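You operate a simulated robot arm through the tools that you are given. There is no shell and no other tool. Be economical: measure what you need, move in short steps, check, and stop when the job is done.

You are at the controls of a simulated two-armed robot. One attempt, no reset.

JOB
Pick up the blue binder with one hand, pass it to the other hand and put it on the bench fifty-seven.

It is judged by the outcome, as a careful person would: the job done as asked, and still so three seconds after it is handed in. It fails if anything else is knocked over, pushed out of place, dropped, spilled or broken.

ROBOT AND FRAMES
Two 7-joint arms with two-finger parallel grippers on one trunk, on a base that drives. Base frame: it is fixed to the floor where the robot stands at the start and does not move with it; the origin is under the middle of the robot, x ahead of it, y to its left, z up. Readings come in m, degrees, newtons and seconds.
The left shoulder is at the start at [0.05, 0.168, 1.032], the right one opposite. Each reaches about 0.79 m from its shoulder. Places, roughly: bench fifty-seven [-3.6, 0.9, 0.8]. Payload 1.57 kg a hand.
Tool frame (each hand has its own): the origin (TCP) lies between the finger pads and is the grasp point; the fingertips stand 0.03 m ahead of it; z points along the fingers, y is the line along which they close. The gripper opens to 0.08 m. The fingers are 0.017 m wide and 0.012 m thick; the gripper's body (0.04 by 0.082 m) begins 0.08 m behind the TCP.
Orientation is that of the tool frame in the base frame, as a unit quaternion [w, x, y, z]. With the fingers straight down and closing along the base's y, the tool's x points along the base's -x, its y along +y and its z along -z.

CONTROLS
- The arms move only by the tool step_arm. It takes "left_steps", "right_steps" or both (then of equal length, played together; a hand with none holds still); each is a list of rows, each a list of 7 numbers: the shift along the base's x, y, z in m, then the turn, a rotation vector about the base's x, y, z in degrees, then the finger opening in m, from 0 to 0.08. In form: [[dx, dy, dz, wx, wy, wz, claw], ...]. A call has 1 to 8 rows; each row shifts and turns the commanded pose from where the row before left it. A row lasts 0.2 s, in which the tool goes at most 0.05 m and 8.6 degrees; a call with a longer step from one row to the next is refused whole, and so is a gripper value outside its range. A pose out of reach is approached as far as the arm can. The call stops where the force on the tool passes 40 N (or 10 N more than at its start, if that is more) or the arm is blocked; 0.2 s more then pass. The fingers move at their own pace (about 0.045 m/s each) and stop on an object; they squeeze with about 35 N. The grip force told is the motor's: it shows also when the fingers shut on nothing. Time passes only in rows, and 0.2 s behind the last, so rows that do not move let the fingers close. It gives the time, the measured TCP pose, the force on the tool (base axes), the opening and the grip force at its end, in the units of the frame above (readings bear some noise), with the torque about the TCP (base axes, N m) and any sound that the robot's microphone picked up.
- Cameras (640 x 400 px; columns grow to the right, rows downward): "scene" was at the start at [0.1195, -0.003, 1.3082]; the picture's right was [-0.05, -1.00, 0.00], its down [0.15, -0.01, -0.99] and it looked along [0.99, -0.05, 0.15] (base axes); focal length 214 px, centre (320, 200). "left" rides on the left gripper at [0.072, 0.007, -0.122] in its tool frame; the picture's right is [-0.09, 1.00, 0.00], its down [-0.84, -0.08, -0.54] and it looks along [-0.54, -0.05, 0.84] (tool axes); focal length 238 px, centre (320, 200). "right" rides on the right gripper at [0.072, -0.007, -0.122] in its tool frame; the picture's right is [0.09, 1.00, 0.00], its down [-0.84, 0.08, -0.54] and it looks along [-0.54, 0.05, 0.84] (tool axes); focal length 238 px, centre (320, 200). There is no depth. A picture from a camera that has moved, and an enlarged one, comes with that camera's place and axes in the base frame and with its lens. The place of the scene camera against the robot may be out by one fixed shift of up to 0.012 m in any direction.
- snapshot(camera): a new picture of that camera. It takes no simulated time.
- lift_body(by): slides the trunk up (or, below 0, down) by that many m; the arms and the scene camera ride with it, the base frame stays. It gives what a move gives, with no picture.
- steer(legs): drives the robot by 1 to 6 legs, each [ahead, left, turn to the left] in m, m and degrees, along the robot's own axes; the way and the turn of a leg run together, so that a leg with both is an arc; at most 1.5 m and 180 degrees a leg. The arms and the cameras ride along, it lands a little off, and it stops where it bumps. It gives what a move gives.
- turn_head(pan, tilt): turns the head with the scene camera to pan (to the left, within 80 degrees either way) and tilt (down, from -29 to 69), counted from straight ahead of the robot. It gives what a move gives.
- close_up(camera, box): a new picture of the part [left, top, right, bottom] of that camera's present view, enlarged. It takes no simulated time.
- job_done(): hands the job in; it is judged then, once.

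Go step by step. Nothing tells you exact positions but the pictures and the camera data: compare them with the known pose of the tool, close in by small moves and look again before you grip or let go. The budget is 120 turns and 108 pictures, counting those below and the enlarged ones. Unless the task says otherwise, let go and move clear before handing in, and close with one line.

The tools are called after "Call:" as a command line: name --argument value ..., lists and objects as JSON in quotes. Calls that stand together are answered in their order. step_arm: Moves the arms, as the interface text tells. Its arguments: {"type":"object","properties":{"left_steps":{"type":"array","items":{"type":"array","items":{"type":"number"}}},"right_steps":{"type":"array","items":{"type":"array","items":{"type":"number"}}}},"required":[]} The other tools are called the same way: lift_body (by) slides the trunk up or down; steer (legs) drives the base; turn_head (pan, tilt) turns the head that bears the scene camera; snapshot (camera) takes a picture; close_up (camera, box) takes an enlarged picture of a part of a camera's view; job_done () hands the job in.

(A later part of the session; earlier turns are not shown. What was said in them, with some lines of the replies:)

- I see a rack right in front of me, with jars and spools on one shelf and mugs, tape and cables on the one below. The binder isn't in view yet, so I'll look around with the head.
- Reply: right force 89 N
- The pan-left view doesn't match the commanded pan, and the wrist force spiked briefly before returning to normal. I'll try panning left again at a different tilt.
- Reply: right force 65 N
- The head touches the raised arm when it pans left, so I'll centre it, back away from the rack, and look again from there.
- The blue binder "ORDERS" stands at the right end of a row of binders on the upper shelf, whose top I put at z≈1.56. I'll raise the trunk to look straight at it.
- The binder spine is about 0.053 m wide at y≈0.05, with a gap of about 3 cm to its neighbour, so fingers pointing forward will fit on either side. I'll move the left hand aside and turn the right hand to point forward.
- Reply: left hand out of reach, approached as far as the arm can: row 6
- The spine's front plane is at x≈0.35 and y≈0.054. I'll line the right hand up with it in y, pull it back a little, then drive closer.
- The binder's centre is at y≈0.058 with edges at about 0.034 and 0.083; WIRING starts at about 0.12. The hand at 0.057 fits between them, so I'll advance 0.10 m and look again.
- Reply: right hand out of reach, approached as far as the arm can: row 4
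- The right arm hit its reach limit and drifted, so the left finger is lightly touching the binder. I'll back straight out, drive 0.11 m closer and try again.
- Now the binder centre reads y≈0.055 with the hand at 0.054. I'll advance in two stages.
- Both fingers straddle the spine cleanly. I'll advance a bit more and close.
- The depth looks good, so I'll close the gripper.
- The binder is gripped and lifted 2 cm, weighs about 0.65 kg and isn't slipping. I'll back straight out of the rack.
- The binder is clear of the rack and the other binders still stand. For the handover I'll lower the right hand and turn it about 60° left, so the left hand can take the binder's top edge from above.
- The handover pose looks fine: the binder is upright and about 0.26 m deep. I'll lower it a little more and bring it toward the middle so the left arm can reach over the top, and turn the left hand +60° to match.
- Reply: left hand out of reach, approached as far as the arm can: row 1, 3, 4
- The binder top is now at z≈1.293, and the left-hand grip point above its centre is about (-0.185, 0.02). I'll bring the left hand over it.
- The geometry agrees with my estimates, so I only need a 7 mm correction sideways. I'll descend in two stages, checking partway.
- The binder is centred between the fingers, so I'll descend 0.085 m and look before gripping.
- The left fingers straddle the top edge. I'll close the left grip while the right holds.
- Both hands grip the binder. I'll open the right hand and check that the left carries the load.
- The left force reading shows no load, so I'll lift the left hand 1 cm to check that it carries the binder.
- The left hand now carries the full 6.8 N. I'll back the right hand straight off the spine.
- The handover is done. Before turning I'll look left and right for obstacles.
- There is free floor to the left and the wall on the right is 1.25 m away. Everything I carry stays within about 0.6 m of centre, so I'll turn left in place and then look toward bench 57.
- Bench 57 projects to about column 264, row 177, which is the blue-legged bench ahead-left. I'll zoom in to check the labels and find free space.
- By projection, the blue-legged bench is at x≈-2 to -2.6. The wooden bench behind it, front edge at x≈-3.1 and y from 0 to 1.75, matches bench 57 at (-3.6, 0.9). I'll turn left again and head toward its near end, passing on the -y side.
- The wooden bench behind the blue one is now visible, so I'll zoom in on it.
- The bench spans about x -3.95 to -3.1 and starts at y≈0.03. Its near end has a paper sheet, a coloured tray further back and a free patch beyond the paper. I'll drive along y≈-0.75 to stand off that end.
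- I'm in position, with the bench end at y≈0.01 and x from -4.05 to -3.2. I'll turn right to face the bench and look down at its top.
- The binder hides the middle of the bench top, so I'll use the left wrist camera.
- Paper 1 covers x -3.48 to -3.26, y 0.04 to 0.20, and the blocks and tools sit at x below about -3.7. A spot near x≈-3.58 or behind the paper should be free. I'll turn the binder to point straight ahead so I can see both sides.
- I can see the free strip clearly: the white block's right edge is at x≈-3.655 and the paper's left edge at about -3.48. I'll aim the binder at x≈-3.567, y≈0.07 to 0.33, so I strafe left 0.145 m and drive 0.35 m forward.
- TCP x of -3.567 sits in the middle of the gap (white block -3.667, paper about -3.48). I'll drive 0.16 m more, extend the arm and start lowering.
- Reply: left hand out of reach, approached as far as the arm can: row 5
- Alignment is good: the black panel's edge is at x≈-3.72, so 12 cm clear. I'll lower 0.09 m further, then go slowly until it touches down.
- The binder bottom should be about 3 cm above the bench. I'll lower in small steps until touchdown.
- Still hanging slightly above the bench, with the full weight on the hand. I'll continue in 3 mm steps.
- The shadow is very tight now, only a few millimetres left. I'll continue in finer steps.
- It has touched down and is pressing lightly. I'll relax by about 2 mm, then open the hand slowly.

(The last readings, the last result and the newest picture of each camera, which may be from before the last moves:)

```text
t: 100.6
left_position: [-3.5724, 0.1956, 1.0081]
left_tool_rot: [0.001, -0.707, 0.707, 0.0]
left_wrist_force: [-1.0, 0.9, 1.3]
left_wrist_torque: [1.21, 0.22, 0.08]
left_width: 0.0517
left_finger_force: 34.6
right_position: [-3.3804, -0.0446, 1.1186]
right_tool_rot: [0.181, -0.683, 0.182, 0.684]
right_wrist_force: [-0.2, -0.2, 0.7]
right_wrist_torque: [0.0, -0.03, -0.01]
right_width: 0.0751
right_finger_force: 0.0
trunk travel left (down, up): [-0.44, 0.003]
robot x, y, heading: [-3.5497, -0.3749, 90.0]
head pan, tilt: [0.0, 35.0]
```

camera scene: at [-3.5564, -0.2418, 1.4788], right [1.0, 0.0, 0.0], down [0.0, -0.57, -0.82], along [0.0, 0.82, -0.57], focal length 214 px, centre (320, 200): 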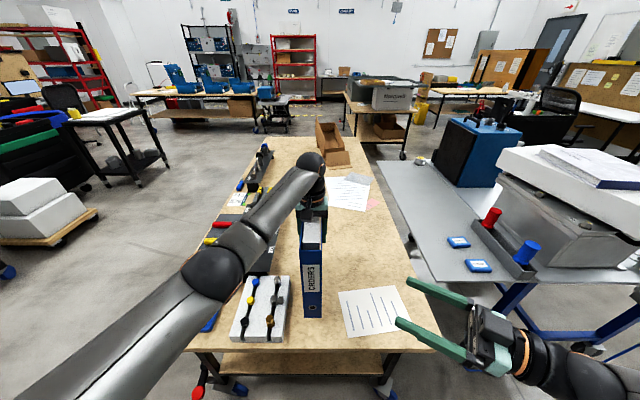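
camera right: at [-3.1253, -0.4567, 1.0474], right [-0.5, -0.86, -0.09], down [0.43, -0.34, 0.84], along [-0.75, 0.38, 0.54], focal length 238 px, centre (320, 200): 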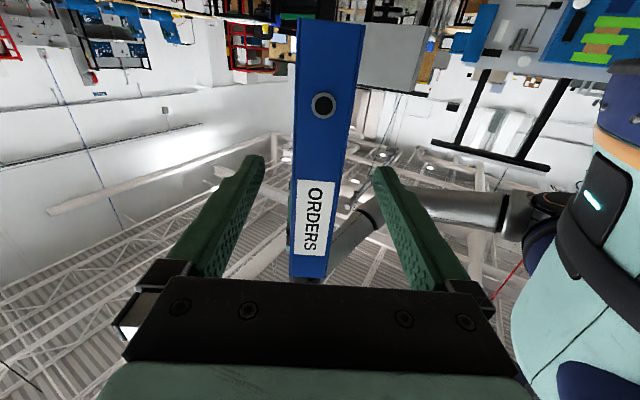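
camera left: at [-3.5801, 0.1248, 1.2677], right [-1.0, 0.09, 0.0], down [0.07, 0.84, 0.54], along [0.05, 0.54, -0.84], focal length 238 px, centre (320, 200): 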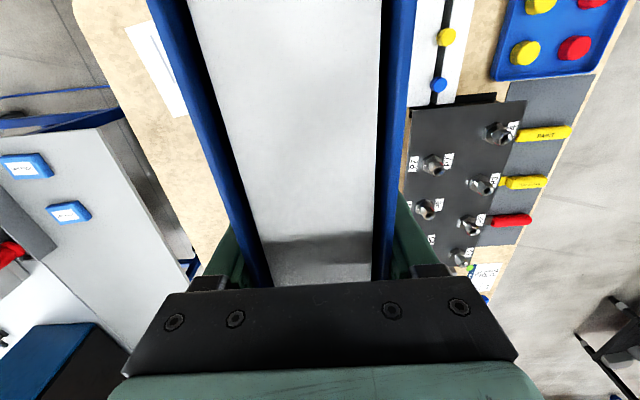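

The bench now carries about the binder's own weight, so I'll open gradually.

Call:
step_arm --left_steps '[[0, 0, 0, 0, 0, 0, 0.055], [0, 0, 0, 0, 0, 0, 0.06], [0, 0, 0, 0, 0, 0, 0.07], [0, 0, 0, 0, 0, 0, 0.08], [0, 0, 0, 0, 0, 0, 0.08]]'

Call:
snapshot --camera "left"

Call:
snapshot --camera "scene"

```text
t: 101.8
left_position: [-3.5724, 0.1962, 1.0081]
left_tool_rot: [-0.001, 0.708, -0.707, 0.0]
left_wrist_force: [0.0, 0.2, -0.3]
left_wrist_torque: [-0.03, 0.01, -0.02]
left_width: 0.08
left_finger_force: 0.1
right_position: [-3.3801, -0.0448, 1.1179]
right_tool_rot: [0.182, -0.683, 0.182, 0.683]
right_wrist_force: [1.0, 0.3, 0.4]
right_wrist_torque: [-0.02, 0.01, -0.01]
right_width: 0.0749
right_finger_force: 0.0
trunk travel left (down, up): [-0.44, 0.003]
robot x, y, heading: [-3.5529, -0.3738, 90.1]
head pan, tilt: [0.0, 35.0]
```

```text
51 pictures are left
camera left: at [-3.5787, 0.1238, 1.1307], right [-1.0, 0.09, 0.0], down [0.08, 0.84, 0.54], along [0.05, 0.54, -0.84], focal length 238 px, centre (320, 200)
```

left: 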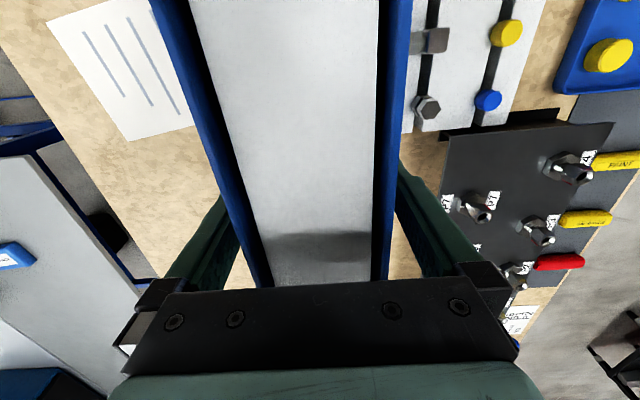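

```text
50 pictures are left
camera scene: at [-3.5563, -0.2426, 1.4789], right [1.0, 0.0, 0.0], down [0.0, -0.57, -0.82], along [0.0, 0.82, -0.57], focal length 214 px, centre (320, 200)
```

scene: 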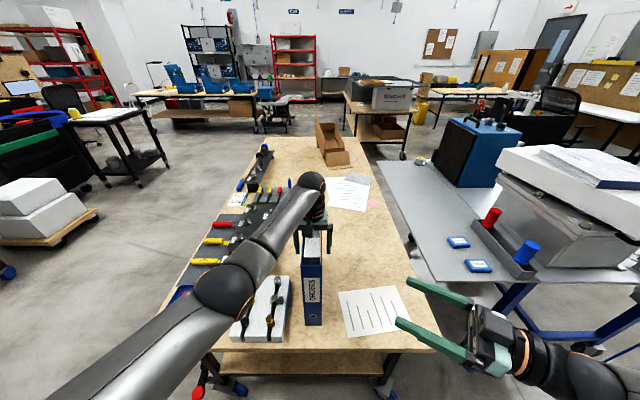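

The binder stands upright on its own. I'll raise the left hand straight up.

Call:
step_arm --left_steps '[[0, 0, 0.01, 0, 0, 0, 0.08], [0, 0, 0.015, 0, 0, 0, 0.08], [0, 0, 0.025, 0, 0, 0, 0.08], [0, 0, 0.03, 0, 0, 0, 0.08], [0, 0, 0.03, 0, 0, 0, 0.08], [0, 0, 0.03, 0, 0, 0, 0.08], [0, -0.01, 0.03, 0, 0, 0, 0.08]]'

Call:
snapshot --camera "left"

```text
t: 103.4
left_position: [-3.5728, 0.1847, 1.178]
left_tool_rot: [0.0, 0.708, -0.706, -0.001]
left_wrist_force: [0.7, -0.5, 0.4]
left_wrist_torque: [0.04, 0.0, -0.03]
left_width: 0.0799
left_finger_force: 0.0
right_position: [-3.381, -0.0458, 1.1192]
right_tool_rot: [-0.182, 0.684, -0.181, -0.683]
right_wrist_force: [0.4, 0.4, -0.7]
right_wrist_torque: [-0.01, -0.02, 0.03]
right_width: 0.0753
right_finger_force: 0.0
trunk travel left (down, up): [-0.44, 0.003]
robot x, y, heading: [-3.5497, -0.3682, 90.0]
head pan, tilt: [0.0, 35.0]
```

```text
49 pictures are left
camera left: at [-3.579, 0.1128, 1.3005], right [-1.0, 0.09, 0.0], down [0.08, 0.84, 0.54], along [0.05, 0.54, -0.84], focal length 238 px, centre (320, 200)
```

left: 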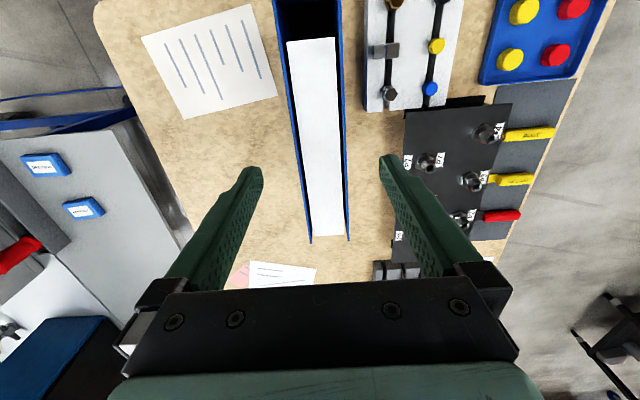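

The hand is clear of the binder. I'll raise it a little more, back the robot away and do a final check.

Call:
step_arm --left_steps '[[0, -0.01, 0.03, 0, 0, 0, 0.08], [0, -0.01, 0.03, 0, 0, 0, 0.08]]'

Call:
steer --legs '[[-0.4, 0, 0]]'

Call:
snapshot --camera "scene"

Call:
close_up --camera "scene" --box '[160, 130, 440, 305]'

```text
t: 104.0
left_position: [-3.57, 0.1657, 1.2374]
left_tool_rot: [-0.001, 0.708, -0.706, -0.001]
left_wrist_force: [-0.5, -0.2, -0.8]
left_wrist_torque: [0.0, 0.0, 0.0]
left_width: 0.0797
left_finger_force: 0.1
right_position: [-3.379, -0.0458, 1.1182]
right_tool_rot: [0.181, -0.683, 0.182, 0.683]
right_wrist_force: [0.3, 0.5, -0.1]
right_wrist_torque: [0.02, 0.01, 0.01]
right_width: 0.0753
right_finger_force: 0.0
trunk travel left (down, up): [-0.44, 0.003]
robot x, y, heading: [-3.5506, -0.3697, 90.4]
head pan, tilt: [0.0, 35.0]
```

```text
t: 106.5
left_position: [-3.5695, -0.2353, 1.2374]
left_tool_rot: [-0.001, 0.707, -0.707, -0.001]
left_wrist_force: [1.1, 0.2, 0.2]
left_wrist_torque: [0.0, 0.0, -0.01]
left_width: 0.0799
left_finger_force: 0.0
right_position: [-3.3787, -0.4455, 1.1195]
right_tool_rot: [-0.182, 0.683, -0.182, -0.683]
right_wrist_force: [-0.8, 0.2, -0.2]
right_wrist_torque: [0.04, 0.0, 0.0]
right_width: 0.0752
right_finger_force: 0.1
trunk travel left (down, up): [-0.44, 0.003]
robot x, y, heading: [-3.5466, -0.7748, 89.8]
head pan, tilt: [0.0, 35.0]
```

```text
48 pictures are left
camera scene: at [-3.5556, -0.643, 1.4789], right [1.0, 0.0, 0.0], down [0.0, -0.57, -0.82], along [0.0, 0.82, -0.57], focal length 214 px, centre (320, 200)
```

scene: 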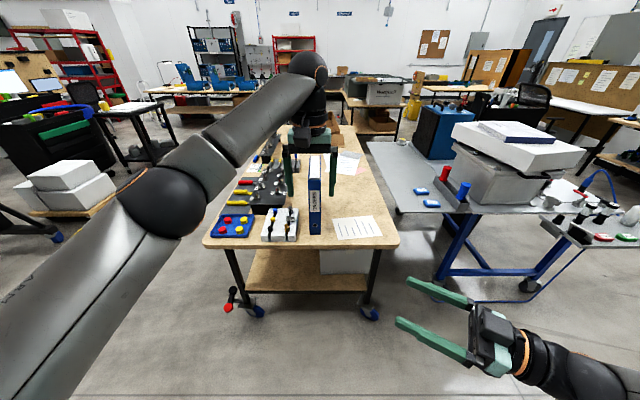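

```text
2.29 times, centred on (300, 218) of scene
camera zoom: at [-3.5556, -0.643, 1.4789], right [1.0, 0.0, 0.0], down [0.0, -0.57, -0.82], along [0.0, 0.82, -0.57], focal length 490 px, centre (366, 160)
```

zoom: 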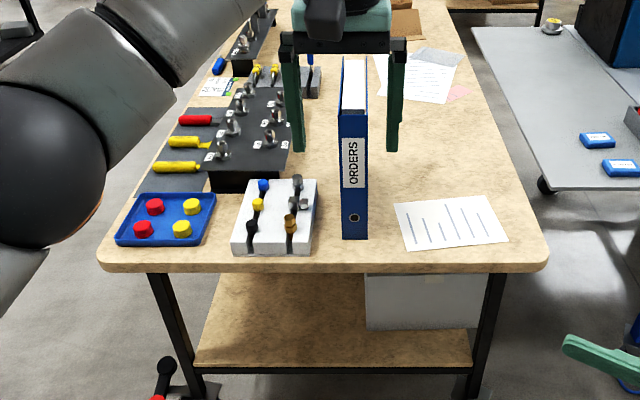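

The binder stands upright and free on the bench, nothing nearby has moved and both hands are clear. The bench's centre, about (-3.63, 0.9), matches bench 57's stated place, so I'm handing in.

Call:
job_done

```text
The job is handed in.
```

The right hand picked up the blue "ORDERS" binder and passed it to the left, which stood it upright on bench fifty-seven; I saw no bench number and identified it by its position.
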